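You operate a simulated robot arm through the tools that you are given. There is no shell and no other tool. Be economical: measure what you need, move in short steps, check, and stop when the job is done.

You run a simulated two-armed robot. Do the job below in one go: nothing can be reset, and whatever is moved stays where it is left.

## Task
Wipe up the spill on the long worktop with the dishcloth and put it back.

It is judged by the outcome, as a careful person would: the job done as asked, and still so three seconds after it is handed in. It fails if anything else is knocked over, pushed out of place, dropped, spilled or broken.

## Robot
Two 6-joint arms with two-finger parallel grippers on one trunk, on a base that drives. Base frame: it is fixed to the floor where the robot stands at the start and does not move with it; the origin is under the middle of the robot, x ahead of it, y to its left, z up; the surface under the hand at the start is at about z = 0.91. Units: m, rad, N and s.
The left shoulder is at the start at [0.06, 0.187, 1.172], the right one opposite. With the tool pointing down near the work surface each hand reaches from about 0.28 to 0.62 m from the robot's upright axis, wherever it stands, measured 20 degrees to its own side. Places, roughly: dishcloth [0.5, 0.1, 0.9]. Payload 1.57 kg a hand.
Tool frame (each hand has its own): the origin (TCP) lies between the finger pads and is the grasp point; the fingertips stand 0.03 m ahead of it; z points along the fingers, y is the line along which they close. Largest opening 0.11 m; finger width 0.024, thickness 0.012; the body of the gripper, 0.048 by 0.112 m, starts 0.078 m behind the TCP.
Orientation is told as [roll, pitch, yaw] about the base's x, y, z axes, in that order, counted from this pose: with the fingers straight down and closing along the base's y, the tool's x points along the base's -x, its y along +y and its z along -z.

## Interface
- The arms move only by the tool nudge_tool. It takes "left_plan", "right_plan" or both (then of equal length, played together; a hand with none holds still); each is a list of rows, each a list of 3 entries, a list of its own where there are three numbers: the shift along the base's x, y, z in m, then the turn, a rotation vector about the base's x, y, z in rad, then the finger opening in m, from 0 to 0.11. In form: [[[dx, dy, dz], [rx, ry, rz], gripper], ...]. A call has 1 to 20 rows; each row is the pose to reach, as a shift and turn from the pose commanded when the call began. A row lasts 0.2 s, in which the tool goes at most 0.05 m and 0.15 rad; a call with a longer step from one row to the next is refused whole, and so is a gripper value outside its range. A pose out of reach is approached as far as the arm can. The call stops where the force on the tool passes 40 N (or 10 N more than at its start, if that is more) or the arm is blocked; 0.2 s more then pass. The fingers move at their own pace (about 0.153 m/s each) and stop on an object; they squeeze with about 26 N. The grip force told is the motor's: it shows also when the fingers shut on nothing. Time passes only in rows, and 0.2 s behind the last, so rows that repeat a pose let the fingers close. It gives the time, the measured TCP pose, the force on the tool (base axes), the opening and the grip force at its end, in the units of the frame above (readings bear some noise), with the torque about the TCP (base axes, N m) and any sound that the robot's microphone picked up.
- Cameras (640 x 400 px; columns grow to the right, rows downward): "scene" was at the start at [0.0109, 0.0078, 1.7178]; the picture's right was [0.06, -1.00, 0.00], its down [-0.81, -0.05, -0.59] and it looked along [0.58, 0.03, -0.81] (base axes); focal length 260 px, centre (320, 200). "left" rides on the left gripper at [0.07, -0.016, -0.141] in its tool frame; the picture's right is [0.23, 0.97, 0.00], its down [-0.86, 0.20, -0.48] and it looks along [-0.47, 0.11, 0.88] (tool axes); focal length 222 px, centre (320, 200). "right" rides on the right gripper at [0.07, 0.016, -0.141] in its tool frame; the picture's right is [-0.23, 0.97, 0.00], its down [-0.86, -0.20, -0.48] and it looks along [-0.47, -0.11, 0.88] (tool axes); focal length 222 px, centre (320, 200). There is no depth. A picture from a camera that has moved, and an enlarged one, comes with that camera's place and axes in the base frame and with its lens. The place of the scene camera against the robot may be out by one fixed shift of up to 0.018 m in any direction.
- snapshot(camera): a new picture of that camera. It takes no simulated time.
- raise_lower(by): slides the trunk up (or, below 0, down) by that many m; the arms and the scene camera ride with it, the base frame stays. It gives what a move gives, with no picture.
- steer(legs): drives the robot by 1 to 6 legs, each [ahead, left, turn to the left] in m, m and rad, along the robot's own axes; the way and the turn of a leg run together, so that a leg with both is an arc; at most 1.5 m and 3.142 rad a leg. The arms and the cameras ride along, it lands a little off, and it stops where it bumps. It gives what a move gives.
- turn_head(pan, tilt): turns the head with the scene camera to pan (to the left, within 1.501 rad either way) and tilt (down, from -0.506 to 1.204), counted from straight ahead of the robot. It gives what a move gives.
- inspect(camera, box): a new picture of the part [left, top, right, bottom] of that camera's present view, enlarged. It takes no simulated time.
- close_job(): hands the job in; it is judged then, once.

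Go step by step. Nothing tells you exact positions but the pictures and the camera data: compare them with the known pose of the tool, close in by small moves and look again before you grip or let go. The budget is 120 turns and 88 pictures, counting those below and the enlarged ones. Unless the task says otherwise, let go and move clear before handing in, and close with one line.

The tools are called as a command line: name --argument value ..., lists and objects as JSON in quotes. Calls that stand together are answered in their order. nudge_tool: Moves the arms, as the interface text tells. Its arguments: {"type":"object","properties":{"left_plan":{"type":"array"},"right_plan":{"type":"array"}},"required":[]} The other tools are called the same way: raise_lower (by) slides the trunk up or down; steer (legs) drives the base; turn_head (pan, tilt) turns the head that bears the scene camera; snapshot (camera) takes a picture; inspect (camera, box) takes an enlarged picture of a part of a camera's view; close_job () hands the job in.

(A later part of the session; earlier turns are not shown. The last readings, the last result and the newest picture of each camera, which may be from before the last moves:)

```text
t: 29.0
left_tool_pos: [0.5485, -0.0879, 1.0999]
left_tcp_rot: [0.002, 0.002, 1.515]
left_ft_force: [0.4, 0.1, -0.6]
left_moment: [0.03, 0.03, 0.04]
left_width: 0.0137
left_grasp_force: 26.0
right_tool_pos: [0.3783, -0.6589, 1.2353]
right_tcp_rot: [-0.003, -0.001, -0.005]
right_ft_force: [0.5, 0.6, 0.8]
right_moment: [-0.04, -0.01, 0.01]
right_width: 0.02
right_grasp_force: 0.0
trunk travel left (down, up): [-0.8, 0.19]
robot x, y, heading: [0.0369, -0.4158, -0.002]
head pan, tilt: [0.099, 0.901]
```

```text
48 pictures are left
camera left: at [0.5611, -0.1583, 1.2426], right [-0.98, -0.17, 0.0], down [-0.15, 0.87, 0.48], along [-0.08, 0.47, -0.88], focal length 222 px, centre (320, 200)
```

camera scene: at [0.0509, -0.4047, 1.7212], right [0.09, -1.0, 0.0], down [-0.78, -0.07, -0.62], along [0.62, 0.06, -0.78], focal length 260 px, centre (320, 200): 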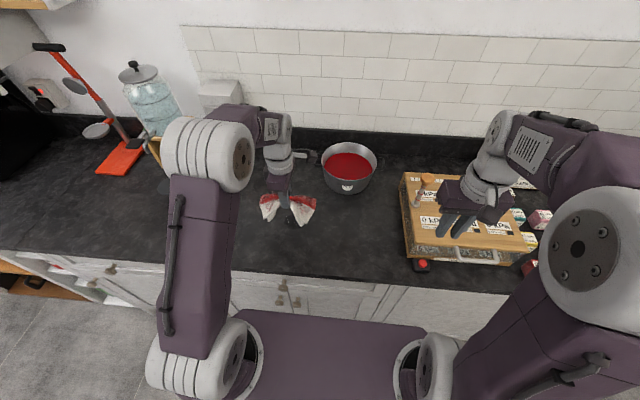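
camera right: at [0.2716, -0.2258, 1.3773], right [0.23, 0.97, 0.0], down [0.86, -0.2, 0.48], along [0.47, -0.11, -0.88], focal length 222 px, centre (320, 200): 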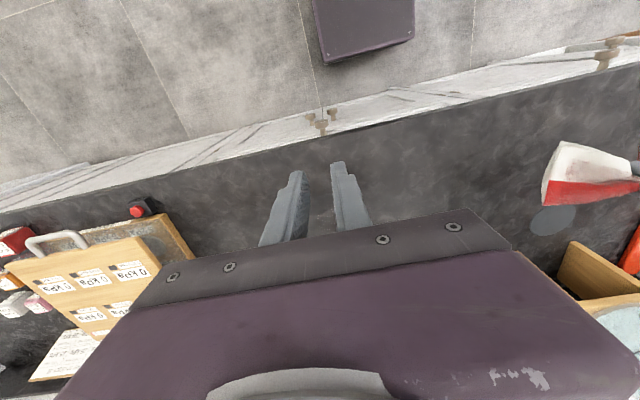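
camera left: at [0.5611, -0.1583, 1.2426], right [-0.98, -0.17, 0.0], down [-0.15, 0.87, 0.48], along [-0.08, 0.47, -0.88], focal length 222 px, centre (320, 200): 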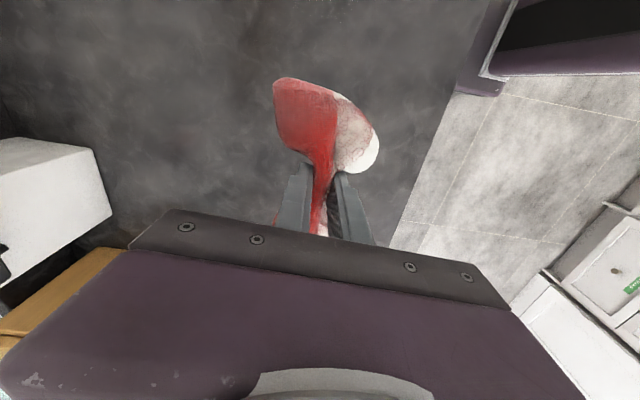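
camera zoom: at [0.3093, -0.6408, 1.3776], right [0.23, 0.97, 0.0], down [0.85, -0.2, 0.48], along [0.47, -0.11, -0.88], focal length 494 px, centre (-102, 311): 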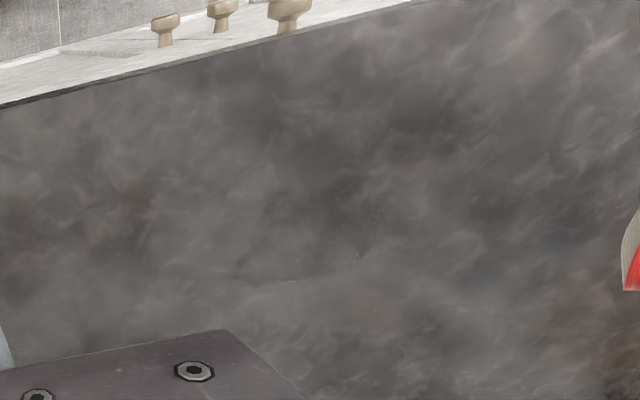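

Much of it has gone, though faint residue outlines may remain. Zooming further.

inspect --camera "scene" --box '[275, 195, 335, 240]'

inspect --camera "right" --box '[460, 130, 550, 190]'

```text
8.89 times, centred on (305, 218) of scene
camera zoom: at [0.0524, -0.4021, 1.7211], right [0.09, -1.0, 0.0], down [-0.78, -0.07, -0.62], along [0.62, 0.06, -0.78], focal length 2308 px, centre (453, 44)
```

zoom: 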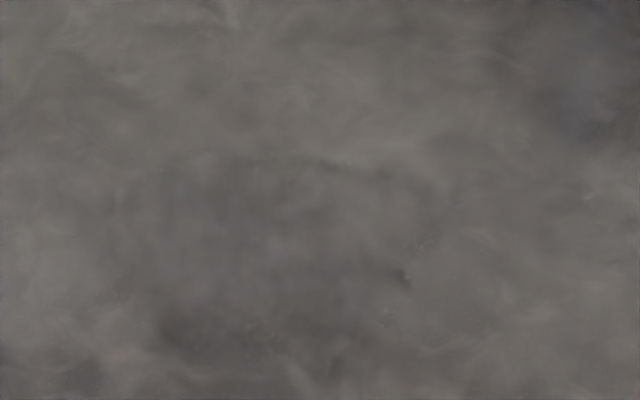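

```text
6.67 times, centred on (505, 160) of right
camera zoom: at [0.3093, -0.6408, 1.3776], right [0.23, 0.97, 0.0], down [0.85, -0.2, 0.48], along [0.47, -0.11, -0.88], focal length 1481 px, centre (-913, 467)
```

zoom: 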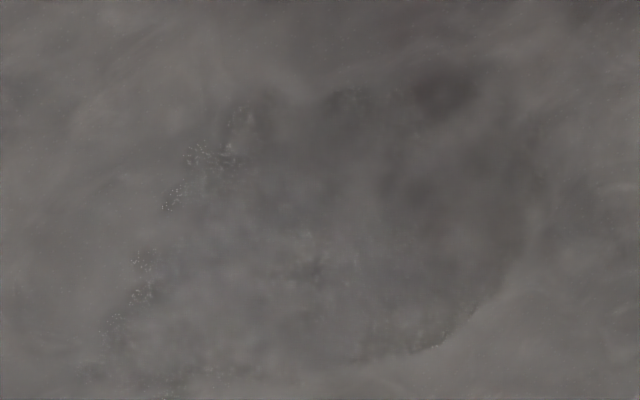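

A thin wet smear remains over x 0.52–0.63, y -0.22…-0.35. I'll wipe again over that wider area with a little more pressure.

nudge_tool --left_plan '[[[-0.03, -0.02, -0.045], [0, 0, 0], 0], [[-0.035, -0.04, -0.09], [0, 0, 0], 0], [[-0.04, -0.06, -0.135], [0, 0, 0], 0], [[-0.04, -0.07, -0.163], [0, 0, 0], 0], [[0.005, -0.07, -0.163], [0, 0, 0], 0], [[0.05, -0.07, -0.163], [0, 0, 0], 0], [[0.085, -0.08, -0.163], [0, 0, 0], 0], [[0.045, -0.095, -0.163], [0, 0, 0], 0], [[0.005, -0.1, -0.163], [0, 0, 0], 0], [[-0.035, -0.105, -0.163], [0, 0, 0], 0], [[0.005, -0.12, -0.163], [0, 0, 0], 0], [[0.045, -0.125, -0.163], [0, 0, 0], 0], [[0.085, -0.13, -0.163], [0, 0, 0], 0], [[0.045, -0.145, -0.163], [0, 0, 0], 0], [[0.005, -0.15, -0.163], [0, 0, 0], 0], [[-0.035, -0.155, -0.163], [0, 0, 0], 0], [[0.005, -0.17, -0.163], [0, 0, 0], 0], [[0.045, -0.18, -0.163], [0, 0, 0], 0], [[0.085, -0.185, -0.163], [0, 0, 0], 0], [[0.045, -0.19, -0.163], [0, 0, 0], 0]]'

```text
refused: row 1 steps farther than a row can; nothing moved
```

nudge_tool --left_plan '[[[-0.015, -0.02, -0.04], [0, 0, 0], 0], [[-0.03, -0.04, -0.08], [0, 0, 0], 0], [[-0.04, -0.06, -0.12], [0, 0, 0], 0], [[-0.04, -0.07, -0.163], [0, 0, 0], 0], [[0.005, -0.07, -0.163], [0, 0, 0], 0], [[0.05, -0.07, -0.163], [0, 0, 0], 0], [[0.085, -0.08, -0.163], [0, 0, 0], 0], [[0.045, -0.095, -0.163], [0, 0, 0], 0], [[0.005, -0.1, -0.163], [0, 0, 0], 0], [[-0.035, -0.105, -0.163], [0, 0, 0], 0], [[0.005, -0.12, -0.163], [0, 0, 0], 0], [[0.045, -0.125, -0.163], [0, 0, 0], 0], [[0.085, -0.13, -0.163], [0, 0, 0], 0], [[0.045, -0.145, -0.163], [0, 0, 0], 0], [[0.005, -0.15, -0.163], [0, 0, 0], 0], [[-0.035, -0.155, -0.163], [0, 0, 0], 0], [[0.005, -0.17, -0.163], [0, 0, 0], 0], [[0.045, -0.18, -0.163], [0, 0, 0], 0], [[0.085, -0.185, -0.163], [0, 0, 0], 0], [[0.045, -0.19, -0.163], [0, 0, 0], 0]]'

inspect --camera "right" --box '[380, 60, 640, 240]'

```text
t: 30.6
left_tool_pos: [0.6174, -0.1662, 0.9411]
left_tcp_rot: [0.006, -0.002, 1.514]
left_ft_force: [-7.7, 0.7, 23.0]
left_moment: [-0.3, 0.58, -0.07]
left_width: 0.0145
left_grasp_force: 26.4
left hand out of reach, approached as far as the arm can: row 7
right_tool_pos: [0.3742, -0.6613, 1.2347]
right_tcp_rot: [0.0, -0.003, -0.005]
right_ft_force: [0.4, 1.3, -0.2]
right_moment: [-0.03, 0.0, 0.02]
right_width: 0.0197
right_grasp_force: 0.0
trunk travel left (down, up): [-0.8, 0.19]
robot x, y, heading: [0.0376, -0.416, -0.004]
head pan, tilt: [0.099, 0.901]
stopped in row 7 (left hand): the force on the tool passed its limit at 64 N (the readings are from after the stop); the commanded pose is now the measured one
```

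```text
2.22 times, centred on (510, 150) of right
camera zoom: at [0.3052, -0.6436, 1.3778], right [0.23, 0.97, 0.0], down [0.85, -0.2, 0.48], along [0.47, -0.11, -0.88], focal length 494 px, centre (-102, 311)
```

zoom: 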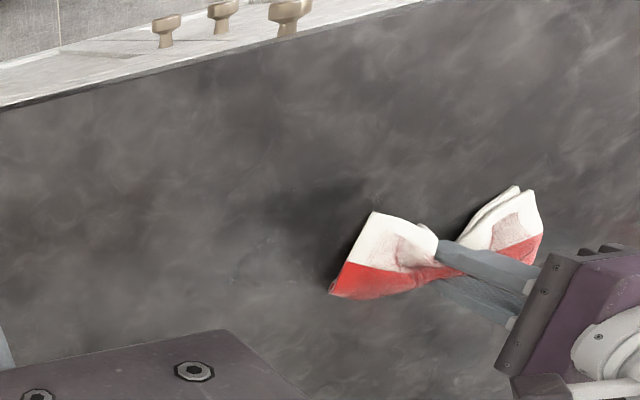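

The hand hit its reach limit at far x and pressed the fingertips on the worktop. I'll keep x≤0.605 and z≈0.941 and carry on.

nudge_tool --left_plan '[[[-0.02, 0.005, 0.004], [0, 0, 0], 0], [[-0.06, 0.005, 0.001], [0, 0, 0], 0], [[-0.105, 0.0, 0], [0, 0, 0], 0], [[-0.06, -0.01, 0], [0, 0, 0], 0], [[-0.015, -0.02, 0], [0, 0, 0], 0], [[-0.06, -0.03, 0], [0, 0, 0], 0], [[-0.105, -0.04, 0], [0, 0, 0], 0], [[-0.06, -0.05, 0], [0, 0, 0], 0], [[-0.015, -0.06, 0], [0, 0, 0], 0], [[-0.06, -0.07, 0], [0, 0, 0], 0], [[-0.105, -0.08, 0], [0, 0, 0], 0], [[-0.06, -0.09, 0], [0, 0, 0], 0], [[-0.015, -0.1, 0], [0, 0, 0], 0], [[-0.06, -0.11, 0], [0, 0, 0], 0], [[-0.105, -0.12, 0], [0, 0, 0], 0], [[-0.06, -0.13, 0], [0, 0, 0], 0], [[-0.015, -0.14, 0], [0, 0, 0], 0], [[-0.06, -0.15, 0], [0, 0, 0], 0], [[-0.105, -0.16, 0], [0, 0, 0], 0], [[-0.105, -0.12, 0.02], [0, 0, 0], 0]]'

nudge_tool --left_plan '[[[0.0, 0.03, 0.03], [0, 0, 0], 0], [[0, 0.06, 0.06], [0, 0, 0], 0], [[0, 0.1, 0.08], [0, 0, 0], 0], [[0, 0.14, 0.1], [0, 0, 0], 0], [[0, 0.18, 0.12], [0, 0, 0], 0], [[0, 0.22, 0.13], [0, 0, 0], 0]]'

inspect --camera "right" --box '[420, 110, 570, 210]'

inspect --camera "scene" --box '[265, 185, 355, 245]'

```text
t: 31.9
left_tool_pos: [0.5992, -0.1846, 0.9425]
left_tcp_rot: [0.001, -0.007, 1.514]
left_ft_force: [-5.1, -0.2, 23.0]
left_moment: [-0.22, 0.52, -0.06]
left_width: 0.0144
left_grasp_force: 25.8
right_tool_pos: [0.3749, -0.6606, 1.2353]
right_tcp_rot: [0.001, 0.0, -0.004]
right_ft_force: [0.2, -0.7, -0.1]
right_moment: [0.01, 0.01, -0.01]
right_width: 0.0202
right_grasp_force: 0.1
trunk travel left (down, up): [-0.8, 0.19]
robot x, y, heading: [0.0364, -0.4108, -0.007]
head pan, tilt: [0.099, 0.901]
stopped in row 6 (left hand): the force on the tool passed its limit at 47 N (the readings are from after the stop); the commanded pose is now the measured one
```

```text
t: 33.3
left_tool_pos: [0.5746, 0.0219, 1.0733]
left_tcp_rot: [0.003, -0.004, 1.513]
left_ft_force: [0.1, 0.4, 0.5]
left_moment: [0.0, -0.01, 0.03]
left_width: 0.0138
left_grasp_force: 26.0
left hand out of reach, approached as far as the arm can: row 5, 6
right_tool_pos: [0.3783, -0.6603, 1.2355]
right_tcp_rot: [0.0, -0.001, -0.006]
right_ft_force: [1.0, 0.1, -0.1]
right_moment: [-0.02, 0.02, 0.02]
right_width: 0.0199
right_grasp_force: 0.1
trunk travel left (down, up): [-0.8, 0.19]
robot x, y, heading: [0.0396, -0.416, -0.006]
head pan, tilt: [0.099, 0.901]
```

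```text
4.00 times, centred on (495, 160) of right
camera zoom: at [0.3073, -0.6421, 1.3777], right [0.23, 0.97, 0.0], down [0.85, -0.2, 0.48], along [0.47, -0.11, -0.88], focal length 888 px, centre (-380, 360)
```

zoom: 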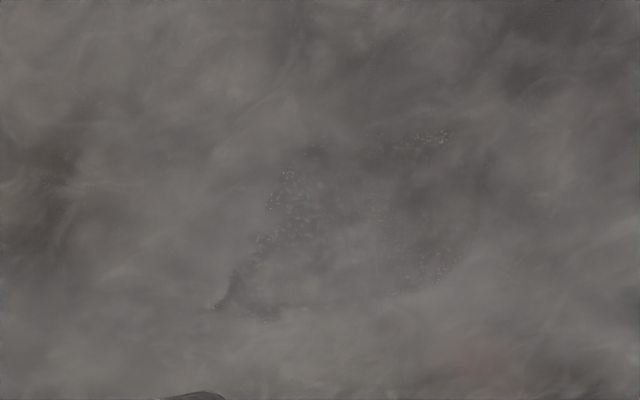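

```text
6.67 times, centred on (310, 215) of scene
camera zoom: at [0.0498, -0.404, 1.7211], right [0.09, -1.0, 0.0], down [-0.78, -0.07, -0.62], along [0.62, 0.06, -0.78], focal length 1731 px, centre (387, 100)
```

zoom: 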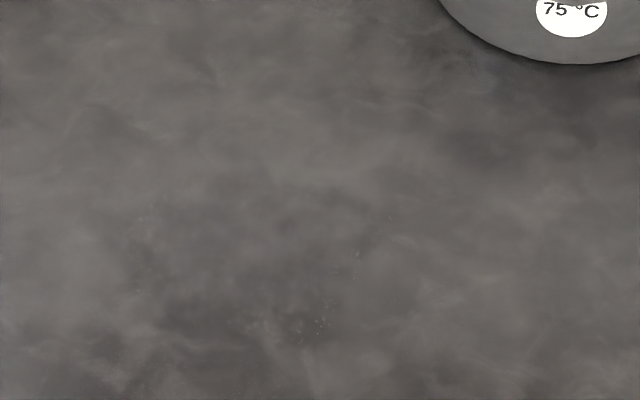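

The smear has shrunk and speckles remain within x 0.525–0.605, y -0.235…-0.355. I'll first return the hand to a reachable pose to settle my reference.

nudge_tool --left_plan '[[[-0.02, -0.04, 0], [0, 0, 0], 0], [[-0.04, -0.08, -0.01], [0, 0, 0], 0], [[-0.06, -0.12, -0.02], [0, 0, 0], 0], [[-0.08, -0.16, -0.03], [0, 0, 0], 0], [[-0.08, -0.19, -0.06], [0, 0, 0], 0]]'

snapshot --camera "left"

inspect --camera "right" --box '[380, 60, 640, 240]'

```text
t: 34.5
left_tool_pos: [0.597, -0.0305, 1.0688]
left_tcp_rot: [0.005, -0.004, 1.515]
left_ft_force: [-0.1, 0.5, 0.1]
left_moment: [0.05, 0.0, 0.06]
left_width: 0.0143
left_grasp_force: 26.0
left hand out of reach, approached as far as the arm can: row 1, 2, 3, 4, 5
right_tool_pos: [0.3777, -0.6601, 1.2341]
right_tcp_rot: [0.001, 0.002, -0.004]
right_ft_force: [-0.1, 0.1, 0.1]
right_moment: [0.0, 0.02, 0.0]
right_width: 0.0198
right_grasp_force: 0.1
trunk travel left (down, up): [-0.8, 0.19]
robot x, y, heading: [0.0376, -0.4171, -0.008]
head pan, tilt: [0.099, 0.901]
```

```text
42 pictures are left
camera left: at [0.6113, -0.102, 1.2117], right [-0.98, -0.17, 0.0], down [-0.15, 0.86, 0.48], along [-0.09, 0.47, -0.88], focal length 222 px, centre (320, 200)
```

left: 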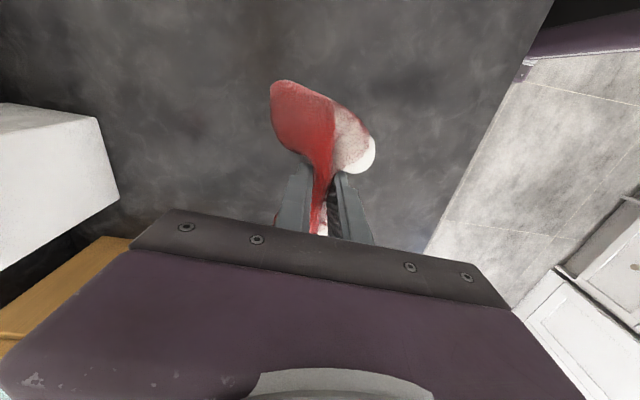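

```text
2.22 times, centred on (510, 150) of right
camera zoom: at [0.3086, -0.6423, 1.3773], right [0.23, 0.97, 0.0], down [0.85, -0.2, 0.48], along [0.47, -0.11, -0.88], focal length 494 px, centre (-102, 311)
```

zoom: 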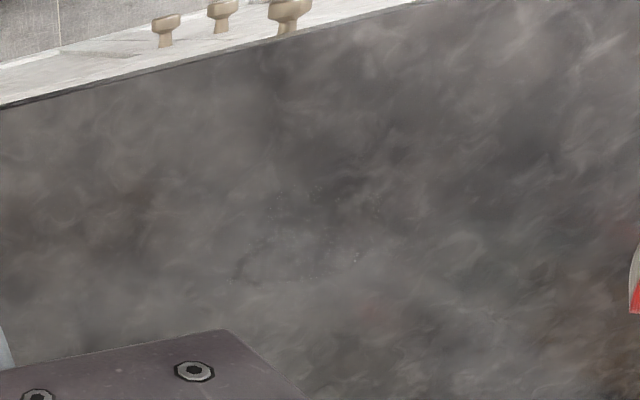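

The commanded pose seems still beyond reach; I'll back off further toward the robot until it tracks.

nudge_tool --left_plan '[[[-0.03, -0.02, 0], [0, 0, 0], 0], [[-0.06, -0.04, 0], [0, 0, 0], 0], [[-0.08, -0.06, 0], [0, 0, 0], 0], [[-0.08, -0.06, 0], [0, 0, 0], 0]]'

```text
t: 35.5
left_tool_pos: [0.5976, -0.0311, 1.0701]
left_tcp_rot: [0.004, -0.003, 1.514]
left_ft_force: [-0.1, 0.6, -0.1]
left_moment: [0.04, -0.01, 0.0]
left_width: 0.0138
left_grasp_force: 26.2
left hand out of reach, approached as far as the arm can: row 1, 2, 3, 4
right_tool_pos: [0.3784, -0.6595, 1.2358]
right_tcp_rot: [0.001, 0.001, -0.004]
right_ft_force: [0.1, -0.5, 1.2]
right_moment: [0.02, 0.0, -0.02]
right_width: 0.0202
right_grasp_force: 0.2
trunk travel left (down, up): [-0.8, 0.19]
robot x, y, heading: [0.0376, -0.4142, -0.006]
head pan, tilt: [0.099, 0.901]
```

The hand isn't moving, so I'll check how the arm stands.

turn_head --pan 0.4 --tilt 0.75

snapshot --camera "scene"

```text
t: 36.3
left_tool_pos: [0.5971, -0.0304, 1.0698]
left_tcp_rot: [0.005, -0.003, 1.516]
left_ft_force: [0.2, 0.3, 0.0]
left_moment: [-0.01, -0.02, 0.03]
left_width: 0.014
left_grasp_force: 26.1
right_tool_pos: [0.3786, -0.6597, 1.2343]
right_tcp_rot: [0.001, 0.0, -0.003]
right_ft_force: [-0.2, -0.4, -0.7]
right_moment: [0.01, -0.03, 0.01]
right_width: 0.02
right_grasp_force: 0.1
trunk travel left (down, up): [-0.8, 0.19]
robot x, y, heading: [0.0402, -0.4194, -0.002]
head pan, tilt: [0.4, 0.75]
```

```text
40 pictures are left
camera scene: at [0.0528, -0.3796, 1.733], right [0.38, -0.92, 0.0], down [-0.63, -0.26, -0.73], along [0.67, 0.28, -0.68], focal length 260 px, centre (320, 200)
```

scene: 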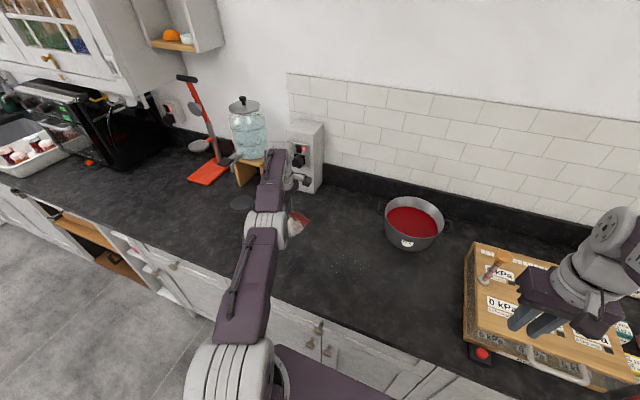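

The left arm is stretched straight. I'll pull it up and back to bend the elbow again.

nudge_tool --left_plan '[[[-0.03, 0, 0.03], [0, 0, 0], 0], [[-0.06, 0, 0.06], [0, 0, 0], 0], [[-0.09, 0, 0.09], [0, 0, 0], 0], [[-0.12, 0, 0.12], [0, 0, 0], 0], [[-0.15, 0, 0.12], [0, 0, 0], 0], [[-0.15, 0, 0.12], [0, 0, 0], 0]]'

```text
t: 37.7
left_tool_pos: [0.5293, -0.0035, 1.2634]
left_tcp_rot: [0.012, -0.001, 1.516]
left_ft_force: [1.2, -0.1, -1.8]
left_moment: [-0.04, 0.06, -0.04]
left_width: 0.0138
left_grasp_force: 26.2
left hand out of reach, approached as far as the arm can: row 1, 2, 3, 4, 5, 6
right_tool_pos: [0.3818, -0.6587, 1.2341]
right_tcp_rot: [-0.002, 0.003, -0.005]
right_ft_force: [-0.3, 0.2, 0.9]
right_moment: [-0.02, 0.07, 0.0]
right_width: 0.0201
right_grasp_force: 0.1
trunk travel left (down, up): [-0.8, 0.19]
robot x, y, heading: [0.0411, -0.4154, -0.009]
head pan, tilt: [0.4, 0.75]
```

It is moving again; I'll pull further back toward the shoulder.

nudge_tool --left_plan '[[[-0.03, -0.03, 0], [0, 0, 0], 0], [[-0.06, -0.06, 0], [0, 0, 0], 0], [[-0.09, -0.09, 0], [0, 0, 0], 0], [[-0.12, -0.12, 0], [0, 0, 0], 0], [[-0.12, -0.12, 0], [0, 0, 0], 0]]'

snapshot --camera "scene"

```text
t: 38.9
left_tool_pos: [0.5576, -0.0762, 1.2651]
left_tcp_rot: [0.005, -0.004, 1.517]
left_ft_force: [0.1, -0.8, -0.4]
left_moment: [0.01, 0.05, 0.03]
left_width: 0.0139
left_grasp_force: 26.2
left hand out of reach, approached as far as the arm can: row 1, 2, 3, 4, 5
right_tool_pos: [0.38, -0.6584, 1.2352]
right_tcp_rot: [0.001, 0.0, -0.004]
right_ft_force: [0.1, -0.2, 0.3]
right_moment: [-0.01, 0.02, -0.02]
right_width: 0.0202
right_grasp_force: 0.1
trunk travel left (down, up): [-0.8, 0.19]
robot x, y, heading: [0.039, -0.4155, -0.009]
head pan, tilt: [0.4, 0.75]
```

```text
39 pictures are left
camera scene: at [0.0536, -0.3798, 1.733], right [0.38, -0.92, 0.0], down [-0.63, -0.26, -0.73], along [0.67, 0.28, -0.68], focal length 260 px, centre (320, 200)
```

scene: 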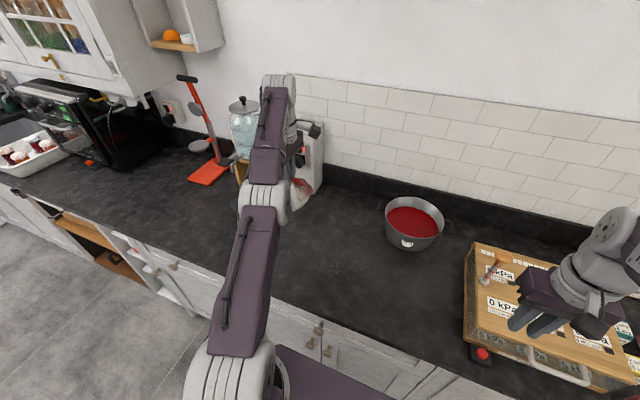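

The elbow still isn't bending; I'll command a larger inward pull.

nudge_tool --left_plan '[[[-0.045, -0.01, 0], [0, 0, 0], 0], [[-0.09, -0.02, 0], [0, 0, 0], 0], [[-0.135, -0.03, 0], [0, 0, 0], 0], [[-0.18, -0.04, 0], [0, 0, 0], 0], [[-0.18, -0.04, 0], [0, 0, 0], 0], [[-0.18, -0.04, 0], [0, 0, 0], 0]]'

```text
t: 40.3
left_tool_pos: [0.5492, -0.0532, 1.2669]
left_tcp_rot: [0.005, -0.004, 1.513]
left_ft_force: [-0.4, 0.1, -0.9]
left_moment: [0.0, 0.0, -0.02]
left_width: 0.0136
left_grasp_force: 25.8
left hand out of reach, approached as far as the arm can: row 1, 2, 3, 4, 5, 6
right_tool_pos: [0.378, -0.6606, 1.2351]
right_tcp_rot: [0.0, 0.0, -0.004]
right_ft_force: [-0.3, -0.1, 0.8]
right_moment: [0.0, 0.0, 0.02]
right_width: 0.02
right_grasp_force: 0.0
trunk travel left (down, up): [-0.8, 0.19]
robot x, y, heading: [0.0353, -0.4157, -0.004]
head pan, tilt: [0.4, 0.75]
```

Still hung up; I'll try a different direction: a bit down with a tool tilt to shift the wrist inward.

nudge_tool --left_plan '[[[0, 0, 0], [0, 0.12, 0], 0], [[0, 0, 0], [0, 0.24, 0], 0], [[0, 0, 0], [0, 0.36, 0], 0], [[0, 0, 0], [0, 0.48, 0], 0], [[0, 0, 0], [0, 0.48, 0], 0]]'

snapshot --camera "scene"

```text
t: 41.5
left_tool_pos: [0.4666, -0.0798, 1.2265]
left_tcp_rot: [0.483, 0.02, 1.519]
left_ft_force: [0.4, 0.0, -0.4]
left_moment: [-0.02, -0.24, 0.0]
left_width: 0.0133
left_grasp_force: 25.6
left hand out of reach, approached as far as the arm can: row 1, 2, 3, 4, 5
right_tool_pos: [0.3798, -0.6595, 1.2346]
right_tcp_rot: [0.0, 0.001, -0.004]
right_ft_force: [-0.9, 0.2, 0.2]
right_moment: [-0.01, 0.0, -0.04]
right_width: 0.02
right_grasp_force: 0.1
trunk travel left (down, up): [-0.8, 0.19]
robot x, y, heading: [0.0389, -0.4151, -0.006]
head pan, tilt: [0.4, 0.75]
```

```text
38 pictures are left
camera scene: at [0.054, -0.3786, 1.733], right [0.39, -0.92, 0.0], down [-0.63, -0.26, -0.73], along [0.67, 0.28, -0.68], focal length 260 px, centre (320, 200)
```

scene: 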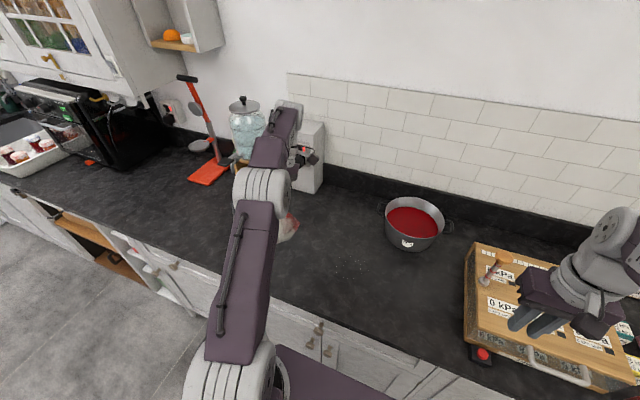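

The tilt brings the hand inward and the elbow seems to be lifting. I'll pull inward and down from here.

nudge_tool --left_plan '[[[-0.03, 0, -0.03], [0, 0, 0], 0], [[-0.06, 0, -0.06], [0, 0, 0], 0], [[-0.08, 0, -0.1], [0, 0, 0], 0], [[-0.08, 0, -0.1], [0, 0, 0], 0]]'

```text
t: 42.5
left_tool_pos: [0.3846, -0.0801, 1.1264]
left_tcp_rot: [0.482, 0.023, 1.52]
left_ft_force: [0.3, 0.2, -0.4]
left_moment: [-0.03, -0.22, 0.02]
left_width: 0.0135
left_grasp_force: 26.0
right_tool_pos: [0.3782, -0.6602, 1.235]
right_tcp_rot: [-0.001, 0.0, -0.003]
right_ft_force: [0.1, 0.0, -0.3]
right_moment: [-0.01, 0.0, 0.02]
right_width: 0.0199
right_grasp_force: 0.0
trunk travel left (down, up): [-0.8, 0.19]
robot x, y, heading: [0.0369, -0.4156, -0.006]
head pan, tilt: [0.4, 0.75]
```

It tracks exactly again. I'll bring the tool back upright and over in front of the spill, keeping clear of the stretch limit.

nudge_tool --left_plan '[[[0.0, -0.03, 0], [0, -0.12, 0], 0], [[0.02, -0.06, 0], [0, -0.24, 0], 0], [[0.05, -0.09, 0], [0, -0.36, 0], 0], [[0.08, -0.12, 0], [0, -0.482, 0], 0], [[0.1, -0.15, 0], [0, -0.482, 0], 0], [[0.1, -0.18, 0], [0, -0.482, 0], 0]]'

turn_head --pan 0.1 --tilt 0.9

snapshot --camera "scene"

```text
t: 43.9
left_tool_pos: [0.4856, -0.263, 1.1258]
left_tcp_rot: [0.002, -0.005, 1.514]
left_ft_force: [-0.7, -0.7, -0.5]
left_moment: [0.03, 0.21, 0.01]
left_width: 0.013
left_grasp_force: 26.1
right_tool_pos: [0.3792, -0.661, 1.2336]
right_tcp_rot: [-0.001, 0.0, -0.004]
right_ft_force: [0.8, -0.7, 0.1]
right_moment: [-0.03, 0.01, 0.01]
right_width: 0.0199
right_grasp_force: 0.0
trunk travel left (down, up): [-0.8, 0.19]
robot x, y, heading: [0.0394, -0.4198, -0.004]
head pan, tilt: [0.4, 0.75]
```

```text
t: 44.7
left_tool_pos: [0.486, -0.2613, 1.1269]
left_tcp_rot: [0.002, -0.006, 1.515]
left_ft_force: [-0.3, -0.3, -1.4]
left_moment: [0.02, 0.2, 0.0]
left_width: 0.013
left_grasp_force: 25.3
right_tool_pos: [0.3781, -0.6601, 1.2345]
right_tcp_rot: [-0.002, -0.001, -0.006]
right_ft_force: [0.3, -0.9, -0.7]
right_moment: [0.02, 0.0, -0.01]
right_width: 0.0199
right_grasp_force: 0.0
trunk travel left (down, up): [-0.8, 0.19]
robot x, y, heading: [0.0372, -0.4175, -0.007]
head pan, tilt: [0.099, 0.901]
```

```text
37 pictures are left
camera scene: at [0.0512, -0.4041, 1.7212], right [0.1, -1.0, 0.0], down [-0.78, -0.07, -0.62], along [0.62, 0.06, -0.78], focal length 260 px, centre (320, 200)
```

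scene: 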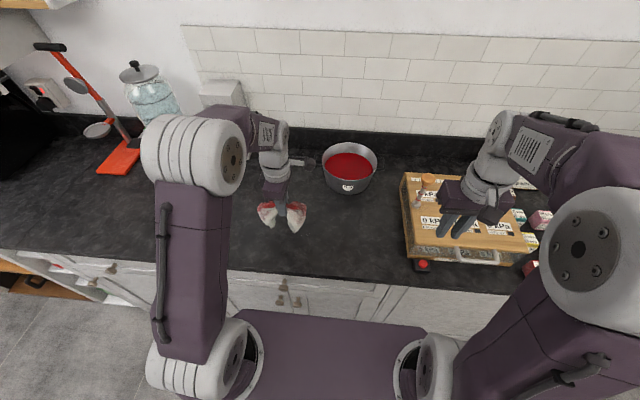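

Good. The base front is still several cm from the counter edge, so I'll edge forward 0.04 m and a little right for a comfortable reach.

steer --legs '[[0.04, 0, 0]]'

snapshot --camera "left"

```text
t: 45.5
left_tool_pos: [0.5176, -0.2598, 1.129]
left_tcp_rot: [-0.006, -0.005, 1.515]
left_ft_force: [-1.6, 0.5, -0.2]
left_moment: [0.03, 0.15, -0.04]
left_width: 0.013
left_grasp_force: 25.7
right_tool_pos: [0.4098, -0.6606, 1.2375]
right_tcp_rot: [0.001, -0.006, -0.004]
right_ft_force: [-1.1, -0.9, 1.1]
right_moment: [0.0, -0.07, 0.0]
right_width: 0.0202
right_grasp_force: 0.1
trunk travel left (down, up): [-0.8, 0.19]
robot x, y, heading: [0.0771, -0.4151, -0.001]
head pan, tilt: [0.099, 0.901]
```

```text
36 pictures are left
camera left: at [0.5309, -0.3325, 1.2723], right [-0.98, -0.17, -0.01], down [-0.15, 0.86, 0.48], along [-0.08, 0.48, -0.88], focal length 222 px, centre (320, 200)
```

left: 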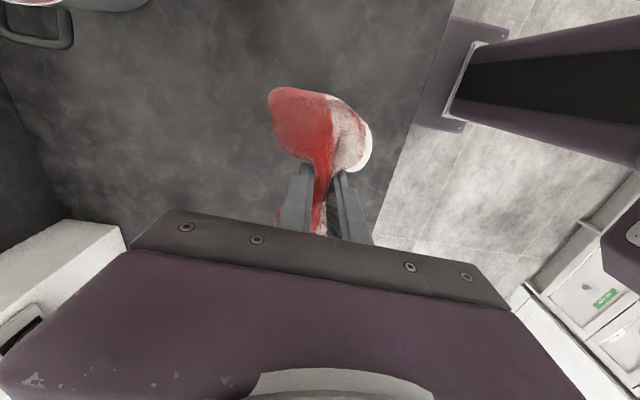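

Now I'll lower again and wipe the remaining area at light pressure (z≈0.945).

nudge_tool --left_plan '[[[-0.01, 0.02, -0.04], [0, 0, 0], 0], [[-0.02, 0.04, -0.08], [0, 0, 0], 0], [[-0.025, 0.06, -0.12], [0, 0, 0], 0], [[-0.025, 0.07, -0.16], [0, 0, 0], 0], [[-0.025, 0.07, -0.18], [0, 0, 0], 0], [[0.02, 0.065, -0.18], [0, 0, 0], 0], [[0.06, 0.06, -0.18], [0, 0, 0], 0], [[0.085, 0.055, -0.18], [0, 0, 0], 0], [[0.04, 0.045, -0.18], [0, 0, 0], 0], [[-0.005, 0.04, -0.18], [0, 0, 0], 0], [[-0.025, 0.03, -0.18], [0, 0, 0], 0], [[0.02, 0.025, -0.18], [0, 0, 0], 0], [[0.065, 0.02, -0.18], [0, 0, 0], 0], [[0.085, 0.01, -0.18], [0, 0, 0], 0], [[0.04, 0.005, -0.18], [0, 0, 0], 0], [[-0.005, 0.0, -0.18], [0, 0, 0], 0], [[-0.025, -0.01, -0.18], [0, 0, 0], 0], [[0.02, -0.015, -0.18], [0, 0, 0], 0], [[0.065, -0.02, -0.18], [0, 0, 0], 0], [[0.085, -0.03, -0.18], [0, 0, 0], 0]]'

```text
t: 49.8
left_tool_pos: [0.6104, -0.2911, 0.9484]
left_tcp_rot: [0.002, -0.006, 1.516]
left_ft_force: [-0.8, 0.4, 0.1]
left_moment: [0.03, 0.2, 0.03]
left_width: 0.0128
left_grasp_force: 26.2
right_tool_pos: [0.4181, -0.6614, 1.2364]
right_tcp_rot: [0.0, -0.001, -0.003]
right_ft_force: [0.8, 0.3, -0.1]
right_moment: [0.04, -0.01, -0.01]
right_width: 0.0201
right_grasp_force: 0.0
trunk travel left (down, up): [-0.8, 0.19]
robot x, y, heading: [0.0759, -0.4158, -0.002]
head pan, tilt: [0.099, 0.901]
```

Contact was very light at z=0.948; I'll go 5 mm lower and continue with strokes toward -y and then along y.

nudge_tool --left_plan '[[[-0.045, -0.005, -0.005], [0, 0, 0], 0], [[-0.09, -0.01, -0.005], [0, 0, 0], 0], [[-0.11, -0.02, -0.005], [0, 0, 0], 0], [[-0.065, -0.03, -0.005], [0, 0, 0], 0], [[-0.02, -0.035, -0.005], [0, 0, 0], 0], [[0, -0.045, -0.005], [0, 0, 0], 0], [[-0.045, -0.05, -0.005], [0, 0, 0], 0], [[-0.09, -0.06, -0.005], [0, 0, 0], 0], [[-0.11, -0.07, -0.005], [0, 0, 0], 0], [[-0.065, -0.075, -0.005], [0, 0, 0], 0], [[-0.02, -0.075, -0.005], [0, 0, 0], 0], [[-0.02, -0.03, -0.005], [0, 0, 0], 0], [[-0.02, 0.015, -0.005], [0, 0, 0], 0], [[-0.02, 0.06, -0.005], [0, 0, 0], 0], [[-0.05, 0.04, -0.005], [0, 0, 0], 0], [[-0.05, -0.005, -0.005], [0, 0, 0], 0], [[-0.05, -0.05, -0.005], [0, 0, 0], 0], [[-0.08, -0.04, -0.005], [0, 0, 0], 0], [[-0.08, 0.005, -0.005], [0, 0, 0], 0], [[-0.08, 0.05, -0.005], [0, 0, 0], 0]]'

nudge_tool --left_plan '[[[-0.01, 0.02, 0.03], [0, 0, 0], 0], [[-0.02, 0.03, 0.07], [0, 0, 0], 0], [[-0.03, 0.04, 0.11], [0, 0, 0], 0], [[-0.03, 0.07, 0.14], [0, 0, 0], 0], [[-0.03, 0.1, 0.15], [0, 0, 0], 0]]'

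inspect --camera "right" --box '[400, 80, 580, 200]'

inspect --camera "scene" --box '[265, 185, 355, 245]'

```text
t: 54.0
left_tool_pos: [0.5311, -0.2404, 0.941]
left_tcp_rot: [0.001, -0.002, 1.513]
left_ft_force: [0.9, -1.2, 5.3]
left_moment: [-0.04, 0.1, -0.01]
left_width: 0.0128
left_grasp_force: 26.3
right_tool_pos: [0.418, -0.6596, 1.2353]
right_tcp_rot: [0.0, 0.0, -0.006]
right_ft_force: [0.2, -0.1, 0.0]
right_moment: [0.0, 0.03, 0.03]
right_width: 0.0197
right_grasp_force: 0.0
trunk travel left (down, up): [-0.8, 0.19]
robot x, y, heading: [0.0778, -0.4174, -0.006]
head pan, tilt: [0.099, 0.901]
```

```text
t: 55.1
left_tool_pos: [0.5013, -0.1396, 1.0913]
left_tcp_rot: [0.002, -0.003, 1.513]
left_ft_force: [0.2, 0.2, -0.4]
left_moment: [0.0, 0.09, 0.04]
left_width: 0.0131
left_grasp_force: 26.2
right_tool_pos: [0.4192, -0.6583, 1.2361]
right_tcp_rot: [-0.002, 0.0, -0.002]
right_ft_force: [-0.3, 0.3, -0.1]
right_moment: [-0.01, 0.01, 0.03]
right_width: 0.0198
right_grasp_force: 0.0
trunk travel left (down, up): [-0.8, 0.19]
robot x, y, heading: [0.0806, -0.4166, -0.007]
head pan, tilt: [0.099, 0.901]
```

```text
3.33 times, centred on (490, 140) of right
camera zoom: at [0.3482, -0.6412, 1.3776], right [0.23, 0.97, 0.0], down [0.85, -0.2, 0.48], along [0.47, -0.11, -0.88], focal length 740 px, centre (-247, 400)
```

zoom: 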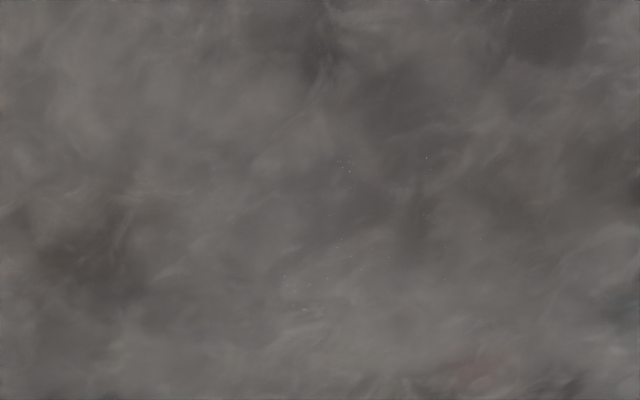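

```text
6.67 times, centred on (310, 215) of scene
camera zoom: at [0.091, -0.4029, 1.7211], right [0.1, -1.0, 0.0], down [-0.78, -0.08, -0.62], along [0.62, 0.06, -0.78], focal length 1731 px, centre (387, 100)
```

zoom: 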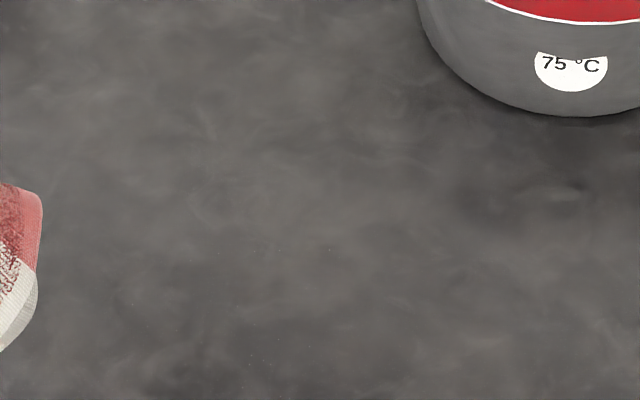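

Only tiny specks remain within x 0.52–0.615, y -0.25…-0.34. One more thorough pass.

nudge_tool --left_plan '[[[0, -0.01, -0.045], [0, 0, 0], 0], [[0, -0.02, -0.09], [0, 0, 0], 0], [[0, -0.03, -0.13], [0, 0, 0], 0], [[0, -0.04, -0.148], [0, 0, 0], 0], [[0.01, -0.08, -0.148], [0, 0, 0], 0], [[0.01, -0.12, -0.148], [0, 0, 0], 0], [[0.01, -0.16, -0.148], [0, 0, 0], 0], [[0.01, -0.2, -0.148], [0, 0, 0], 0], [[0.01, -0.235, -0.148], [0, 0, 0], 0], [[0.035, -0.22, -0.148], [0, 0, 0], 0], [[0.04, -0.18, -0.148], [0, 0, 0], 0], [[0.04, -0.14, -0.148], [0, 0, 0], 0], [[0.04, -0.1, -0.148], [0, 0, 0], 0], [[0.04, -0.06, -0.148], [0, 0, 0], 0], [[0.065, -0.05, -0.148], [0, 0, 0], 0], [[0.07, -0.09, -0.148], [0, 0, 0], 0], [[0.07, -0.13, -0.148], [0, 0, 0], 0], [[0.07, -0.17, -0.148], [0, 0, 0], 0], [[0.07, -0.21, -0.148], [0, 0, 0], 0], [[0.07, -0.235, -0.148], [0, 0, 0], 0]]'

nudge_tool --left_plan '[[[0.03, 0.01, 0], [0, 0, 0], 0], [[0.035, 0.05, 0], [0, 0, 0], 0], [[0.035, 0.09, 0], [0, 0, 0], 0], [[0.035, 0.13, 0], [0, 0, 0], 0], [[0.035, 0.165, 0], [0, 0, 0], 0], [[0, 0.155, 0], [0, 0, 0], 0], [[-0.04, 0.145, 0], [0, 0, 0], 0], [[-0.075, 0.135, 0], [0, 0, 0], 0], [[-0.035, 0.125, 0], [0, 0, 0], 0], [[0.01, 0.115, 0], [0, 0, 0], 0], [[0.035, 0.105, 0], [0, 0, 0], 0], [[-0.01, 0.095, 0], [0, 0, 0], 0], [[-0.055, 0.085, 0], [0, 0, 0], 0], [[-0.075, 0.075, 0], [0, 0, 0], 0], [[-0.035, 0.065, 0], [0, 0, 0], 0], [[0.01, 0.055, 0], [0, 0, 0], 0], [[0.035, 0.045, 0], [0, 0, 0], 0], [[-0.01, 0.035, 0], [0, 0, 0], 0], [[-0.055, 0.025, 0], [0, 0, 0], 0], [[-0.075, 0.02, 0], [0, 0, 0], 0]]'

nudge_tool --left_plan '[[[0, 0.02, 0.04], [0, 0, 0], 0], [[0, 0.04, 0.08], [0, 0, 0], 0], [[0, 0.07, 0.11], [0, 0, 0], 0], [[0, 0.11, 0.13], [0, 0, 0], 0], [[0, 0.15, 0.15], [0, 0, 0], 0], [[0, 0.19, 0.15], [0, 0, 0], 0], [[0, 0.215, 0.15], [0, 0, 0], 0]]'

inspect --camera "right" --box '[400, 80, 580, 200]'

inspect --camera "scene" --box '[265, 185, 355, 245]'

```text
t: 59.4
left_tool_pos: [0.5693, -0.3768, 0.9451]
left_tcp_rot: [0.0, -0.005, 1.515]
left_ft_force: [-0.3, 1.3, -0.5]
left_moment: [0.02, 0.11, -0.03]
left_width: 0.013
left_grasp_force: 26.1
right_tool_pos: [0.4175, -0.6612, 1.2358]
right_tcp_rot: [-0.001, 0.0, -0.003]
right_ft_force: [0.5, 0.7, 0.9]
right_moment: [0.02, 0.0, 0.02]
right_width: 0.0203
right_grasp_force: 0.0
trunk travel left (down, up): [-0.8, 0.19]
robot x, y, heading: [0.0764, -0.4212, -0.004]
head pan, tilt: [0.099, 0.901]
```

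```text
t: 63.5
left_tool_pos: [0.4964, -0.3567, 0.9435]
left_tcp_rot: [0.002, -0.003, 1.514]
left_ft_force: [0.0, -0.3, -0.1]
left_moment: [0.01, 0.13, -0.03]
left_width: 0.0131
left_grasp_force: 25.9
right_tool_pos: [0.4185, -0.6602, 1.2361]
right_tcp_rot: [0.0, 0.001, -0.004]
right_ft_force: [-0.8, 0.4, 0.6]
right_moment: [0.03, 0.01, -0.05]
right_width: 0.0199
right_grasp_force: 0.1
trunk travel left (down, up): [-0.8, 0.19]
robot x, y, heading: [0.0773, -0.4146, -0.002]
head pan, tilt: [0.099, 0.901]
```

```text
t: 65.2
left_tool_pos: [0.4953, -0.1407, 1.0933]
left_tcp_rot: [0.003, -0.003, 1.513]
left_ft_force: [0.3, 0.5, -0.3]
left_moment: [-0.02, 0.12, -0.02]
left_width: 0.0128
left_grasp_force: 25.6
right_tool_pos: [0.4182, -0.6585, 1.235]
right_tcp_rot: [-0.003, 0.0, -0.003]
right_ft_force: [-0.2, 1.7, -0.9]
right_moment: [-0.01, -0.02, -0.02]
right_width: 0.0202
right_grasp_force: 0.1
trunk travel left (down, up): [-0.8, 0.19]
robot x, y, heading: [0.0811, -0.4141, -0.009]
head pan, tilt: [0.099, 0.901]
```

```text
3.33 times, centred on (490, 140) of right
camera zoom: at [0.3483, -0.6415, 1.3775], right [0.23, 0.97, 0.0], down [0.85, -0.2, 0.48], along [0.47, -0.11, -0.88], focal length 740 px, centre (-247, 400)
```

zoom: 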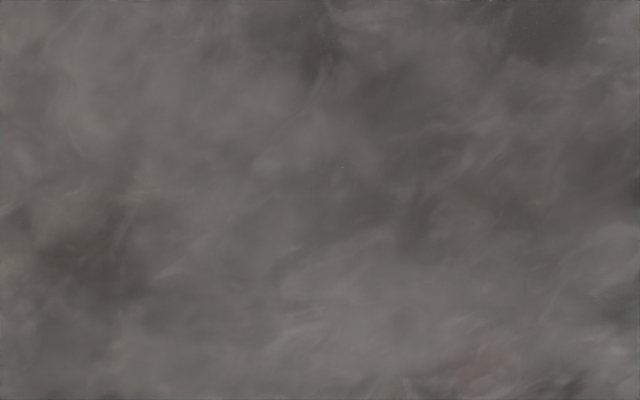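

```text
6.67 times, centred on (310, 215) of scene
camera zoom: at [0.0912, -0.4033, 1.7211], right [0.1, -1.0, 0.0], down [-0.78, -0.07, -0.62], along [0.62, 0.06, -0.78], focal length 1731 px, centre (387, 100)
```

zoom: 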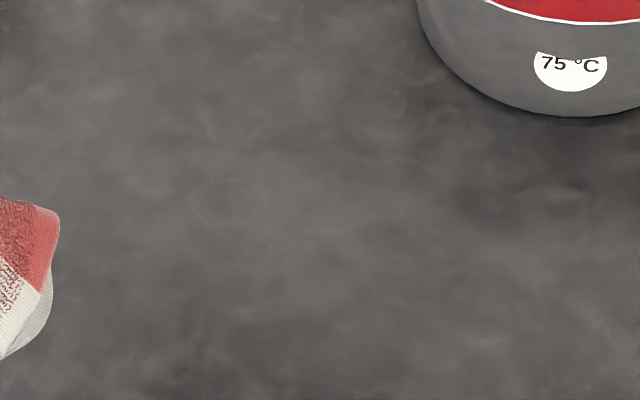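

Nearly spotless: one possible speck near [0.522,-0.31]. A short last pass there, then lift clear.

nudge_tool --left_plan '[[[0, -0.02, -0.045], [0, 0, 0], 0], [[0.01, -0.04, -0.09], [0, 0, 0], 0], [[0.02, -0.06, -0.13], [0, 0, 0], 0], [[0.02, -0.08, -0.151], [0, 0, 0], 0], [[0.02, -0.12, -0.151], [0, 0, 0], 0], [[0.02, -0.16, -0.151], [0, 0, 0], 0], [[0.02, -0.2, -0.151], [0, 0, 0], 0], [[0.02, -0.235, -0.151], [0, 0, 0], 0], [[0.04, -0.2, -0.151], [0, 0, 0], 0], [[0.04, -0.16, -0.151], [0, 0, 0], 0], [[0.04, -0.12, -0.151], [0, 0, 0], 0], [[0.0, -0.11, -0.151], [0, 0, 0], 0], [[0.04, -0.1, -0.151], [0, 0, 0], 0], [[0.0, -0.09, -0.151], [0, 0, 0], 0], [[0.04, -0.09, -0.151], [0, 0, 0], 0], [[0.01, -0.06, -0.12], [0, 0, 0], 0], [[0.0, -0.03, -0.08], [0, 0, 0], 0], [[0.0, 0, -0.04], [0, 0, 0], 0], [[0.0, 0, 0], [0, 0, 0], 0], [[0.0, 0, 0.03], [0, 0, 0], 0]]'

inspect --camera "right" --box '[400, 80, 580, 200]'

```text
refused: row 2 steps farther than a row can; nothing moved
```

```text
3.33 times, centred on (490, 140) of right
camera zoom: at [0.3483, -0.6415, 1.3775], right [0.23, 0.97, 0.0], down [0.85, -0.2, 0.48], along [0.47, -0.11, -0.88], focal length 740 px, centre (-247, 400)
```

zoom: 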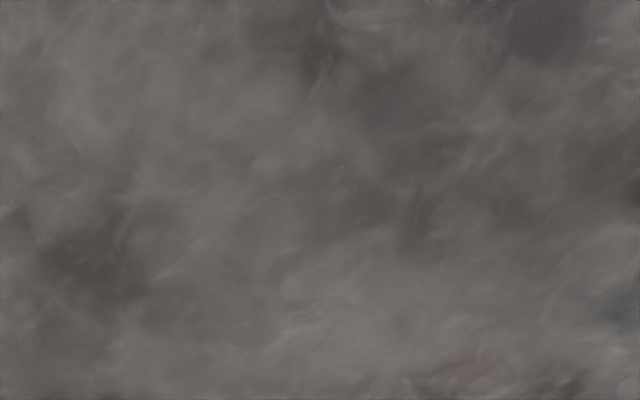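

One step was too long; nothing moved. I'll resend it with shorter steps.

nudge_tool --left_plan '[[[0, -0.02, -0.04], [0, 0, 0], 0], [[0.01, -0.04, -0.08], [0, 0, 0], 0], [[0.02, -0.06, -0.12], [0, 0, 0], 0], [[0.02, -0.08, -0.151], [0, 0, 0], 0], [[0.02, -0.12, -0.151], [0, 0, 0], 0], [[0.02, -0.16, -0.151], [0, 0, 0], 0], [[0.02, -0.2, -0.151], [0, 0, 0], 0], [[0.02, -0.235, -0.151], [0, 0, 0], 0], [[0.04, -0.2, -0.151], [0, 0, 0], 0], [[0.04, -0.16, -0.151], [0, 0, 0], 0], [[0.04, -0.12, -0.151], [0, 0, 0], 0], [[0.0, -0.11, -0.151], [0, 0, 0], 0], [[0.04, -0.1, -0.151], [0, 0, 0], 0], [[0.0, -0.09, -0.151], [0, 0, 0], 0], [[0.04, -0.08, -0.151], [0, 0, 0], 0], [[0.02, -0.06, -0.12], [0, 0, 0], 0], [[0.01, -0.04, -0.08], [0, 0, 0], 0], [[0.0, -0.02, -0.04], [0, 0, 0], 0], [[0.0, 0, 0], [0, 0, 0], 0], [[0.0, 0, 0.03], [0, 0, 0], 0]]'

inspect --camera "right" --box '[400, 80, 580, 200]'

inspect --camera "scene" --box '[240, 150, 420, 270]'

```text
t: 69.3
left_tool_pos: [0.4939, -0.1423, 1.1252]
left_tcp_rot: [0.001, -0.004, 1.513]
left_ft_force: [-0.6, -0.2, 0.2]
left_moment: [0.03, 0.09, 0.04]
left_width: 0.0129
left_grasp_force: 26.0
right_tool_pos: [0.4164, -0.6614, 1.2361]
right_tcp_rot: [0.001, -0.001, -0.006]
right_ft_force: [-0.1, -0.1, 0.7]
right_moment: [0.0, -0.03, -0.03]
right_width: 0.0202
right_grasp_force: 0.1
trunk travel left (down, up): [-0.8, 0.19]
robot x, y, heading: [0.0805, -0.4157, -0.003]
head pan, tilt: [0.099, 0.901]
```

```text
3.33 times, centred on (490, 140) of right
camera zoom: at [0.3468, -0.6435, 1.3775], right [0.23, 0.97, 0.0], down [0.85, -0.2, 0.48], along [0.47, -0.11, -0.88], focal length 740 px, centre (-247, 400)
```

zoom: 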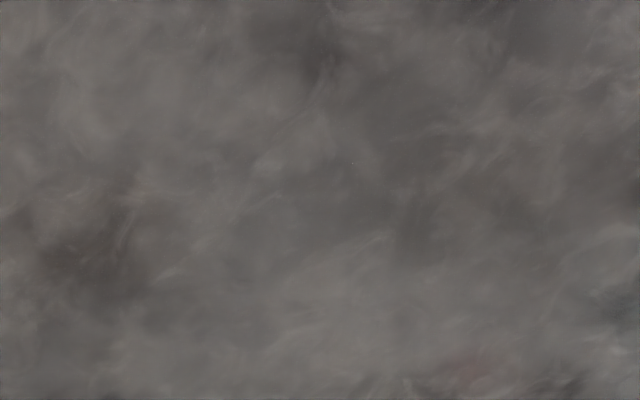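

```text
3.33 times, centred on (330, 210) of scene
camera zoom: at [0.0892, -0.4058, 1.7211], right [0.1, -1.0, 0.0], down [-0.78, -0.07, -0.62], along [0.62, 0.06, -0.78], focal length 866 px, centre (287, 167)
```

zoom: 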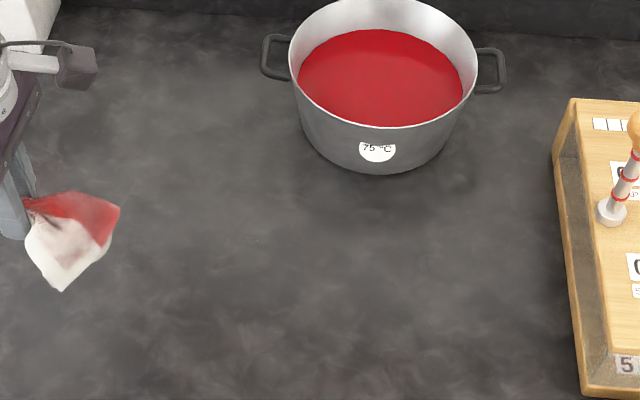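

One pinprick speck remains at about [0.522,-0.31]. I'll make one last targeted rub there.

nudge_tool --left_plan '[[[0, -0.03, -0.035], [0, 0, 0], 0], [[0, -0.06, -0.07], [0, 0, 0], 0], [[0, -0.08, -0.11], [0, 0, 0], 0], [[0, -0.09, -0.15], [0, 0, 0], 0], [[-0.01, -0.09, -0.183], [0, 0, 0], 0], [[0.03, -0.09, -0.183], [0, 0, 0], 0], [[0.06, -0.1, -0.183], [0, 0, 0], 0], [[0.02, -0.11, -0.183], [0, 0, 0], 0], [[-0.01, -0.12, -0.183], [0, 0, 0], 0], [[0.03, -0.13, -0.183], [0, 0, 0], 0], [[0.06, -0.14, -0.183], [0, 0, 0], 0], [[0.02, -0.155, -0.183], [0, 0, 0], 0], [[-0.01, -0.165, -0.183], [0, 0, 0], 0], [[0.03, -0.17, -0.183], [0, 0, 0], 0], [[0.06, -0.18, -0.183], [0, 0, 0], 0], [[0.02, -0.19, -0.183], [0, 0, 0], 0], [[-0.01, -0.2, -0.183], [0, 0, 0], 0], [[0.03, -0.22, -0.183], [0, 0, 0], 0], [[0.0, -0.23, -0.183], [0, 0, 0], 0], [[0.0, -0.21, -0.15], [0, 0, 0], 0]]'

nudge_tool --left_plan '[[[-0.01, 0.03, 0.03], [0, 0, 0], 0], [[-0.01, 0.06, 0.06], [0, 0, 0], 0], [[-0.01, 0.09, 0.09], [0, 0, 0], 0], [[-0.01, 0.12, 0.12], [0, 0, 0], 0], [[-0.01, 0.15, 0.14], [0, 0, 0], 0]]'

inspect --camera "right" --box '[400, 80, 580, 200]'

```text
t: 70.6
left_tool_pos: [0.4881, -0.2322, 0.9448]
left_tcp_rot: [0.003, -0.006, 1.515]
left_ft_force: [0.2, -1.5, 12.0]
left_moment: [-0.17, 0.23, 0.01]
left_width: 0.0131
left_grasp_force: 25.8
right_tool_pos: [0.4144, -0.6606, 1.2354]
right_tcp_rot: [-0.001, -0.001, -0.004]
right_ft_force: [-0.5, -0.8, -0.1]
right_moment: [0.01, 0.0, -0.01]
right_width: 0.0198
right_grasp_force: 0.1
trunk travel left (down, up): [-0.8, 0.19]
robot x, y, heading: [0.0776, -0.4128, -0.005]
head pan, tilt: [0.099, 0.901]
stopped in row 6 (left hand): the force on the tool passed its limit at 54 N (the readings are from after the stop); the commanded pose is now the measured one
```

```text
t: 71.8
left_tool_pos: [0.4791, -0.0807, 1.0814]
left_tcp_rot: [0.007, -0.003, 1.512]
left_ft_force: [-0.3, 0.6, -0.3]
left_moment: [-0.02, 0.09, 0.0]
left_width: 0.013
left_grasp_force: 26.2
right_tool_pos: [0.4176, -0.6588, 1.2359]
right_tcp_rot: [-0.001, 0.0, -0.003]
right_ft_force: [-0.2, 0.3, 0.5]
right_moment: [-0.01, -0.01, 0.01]
right_width: 0.02
right_grasp_force: 0.1
trunk travel left (down, up): [-0.8, 0.19]
robot x, y, heading: [0.0816, -0.4175, -0.007]
head pan, tilt: [0.099, 0.901]
```

```text
3.33 times, centred on (490, 140) of right
camera zoom: at [0.3475, -0.6413, 1.3777], right [0.23, 0.97, 0.0], down [0.85, -0.2, 0.48], along [0.47, -0.11, -0.88], focal length 740 px, centre (-247, 400)
```

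zoom: 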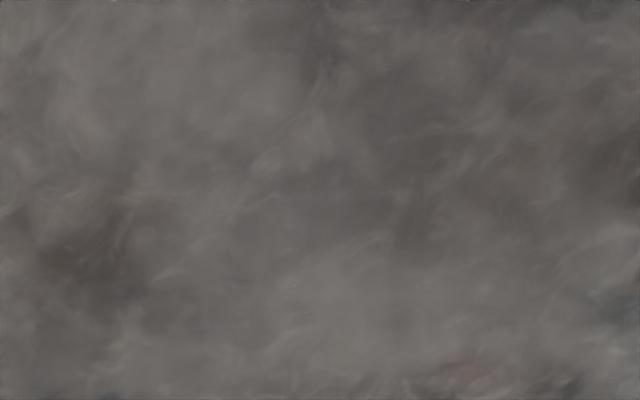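

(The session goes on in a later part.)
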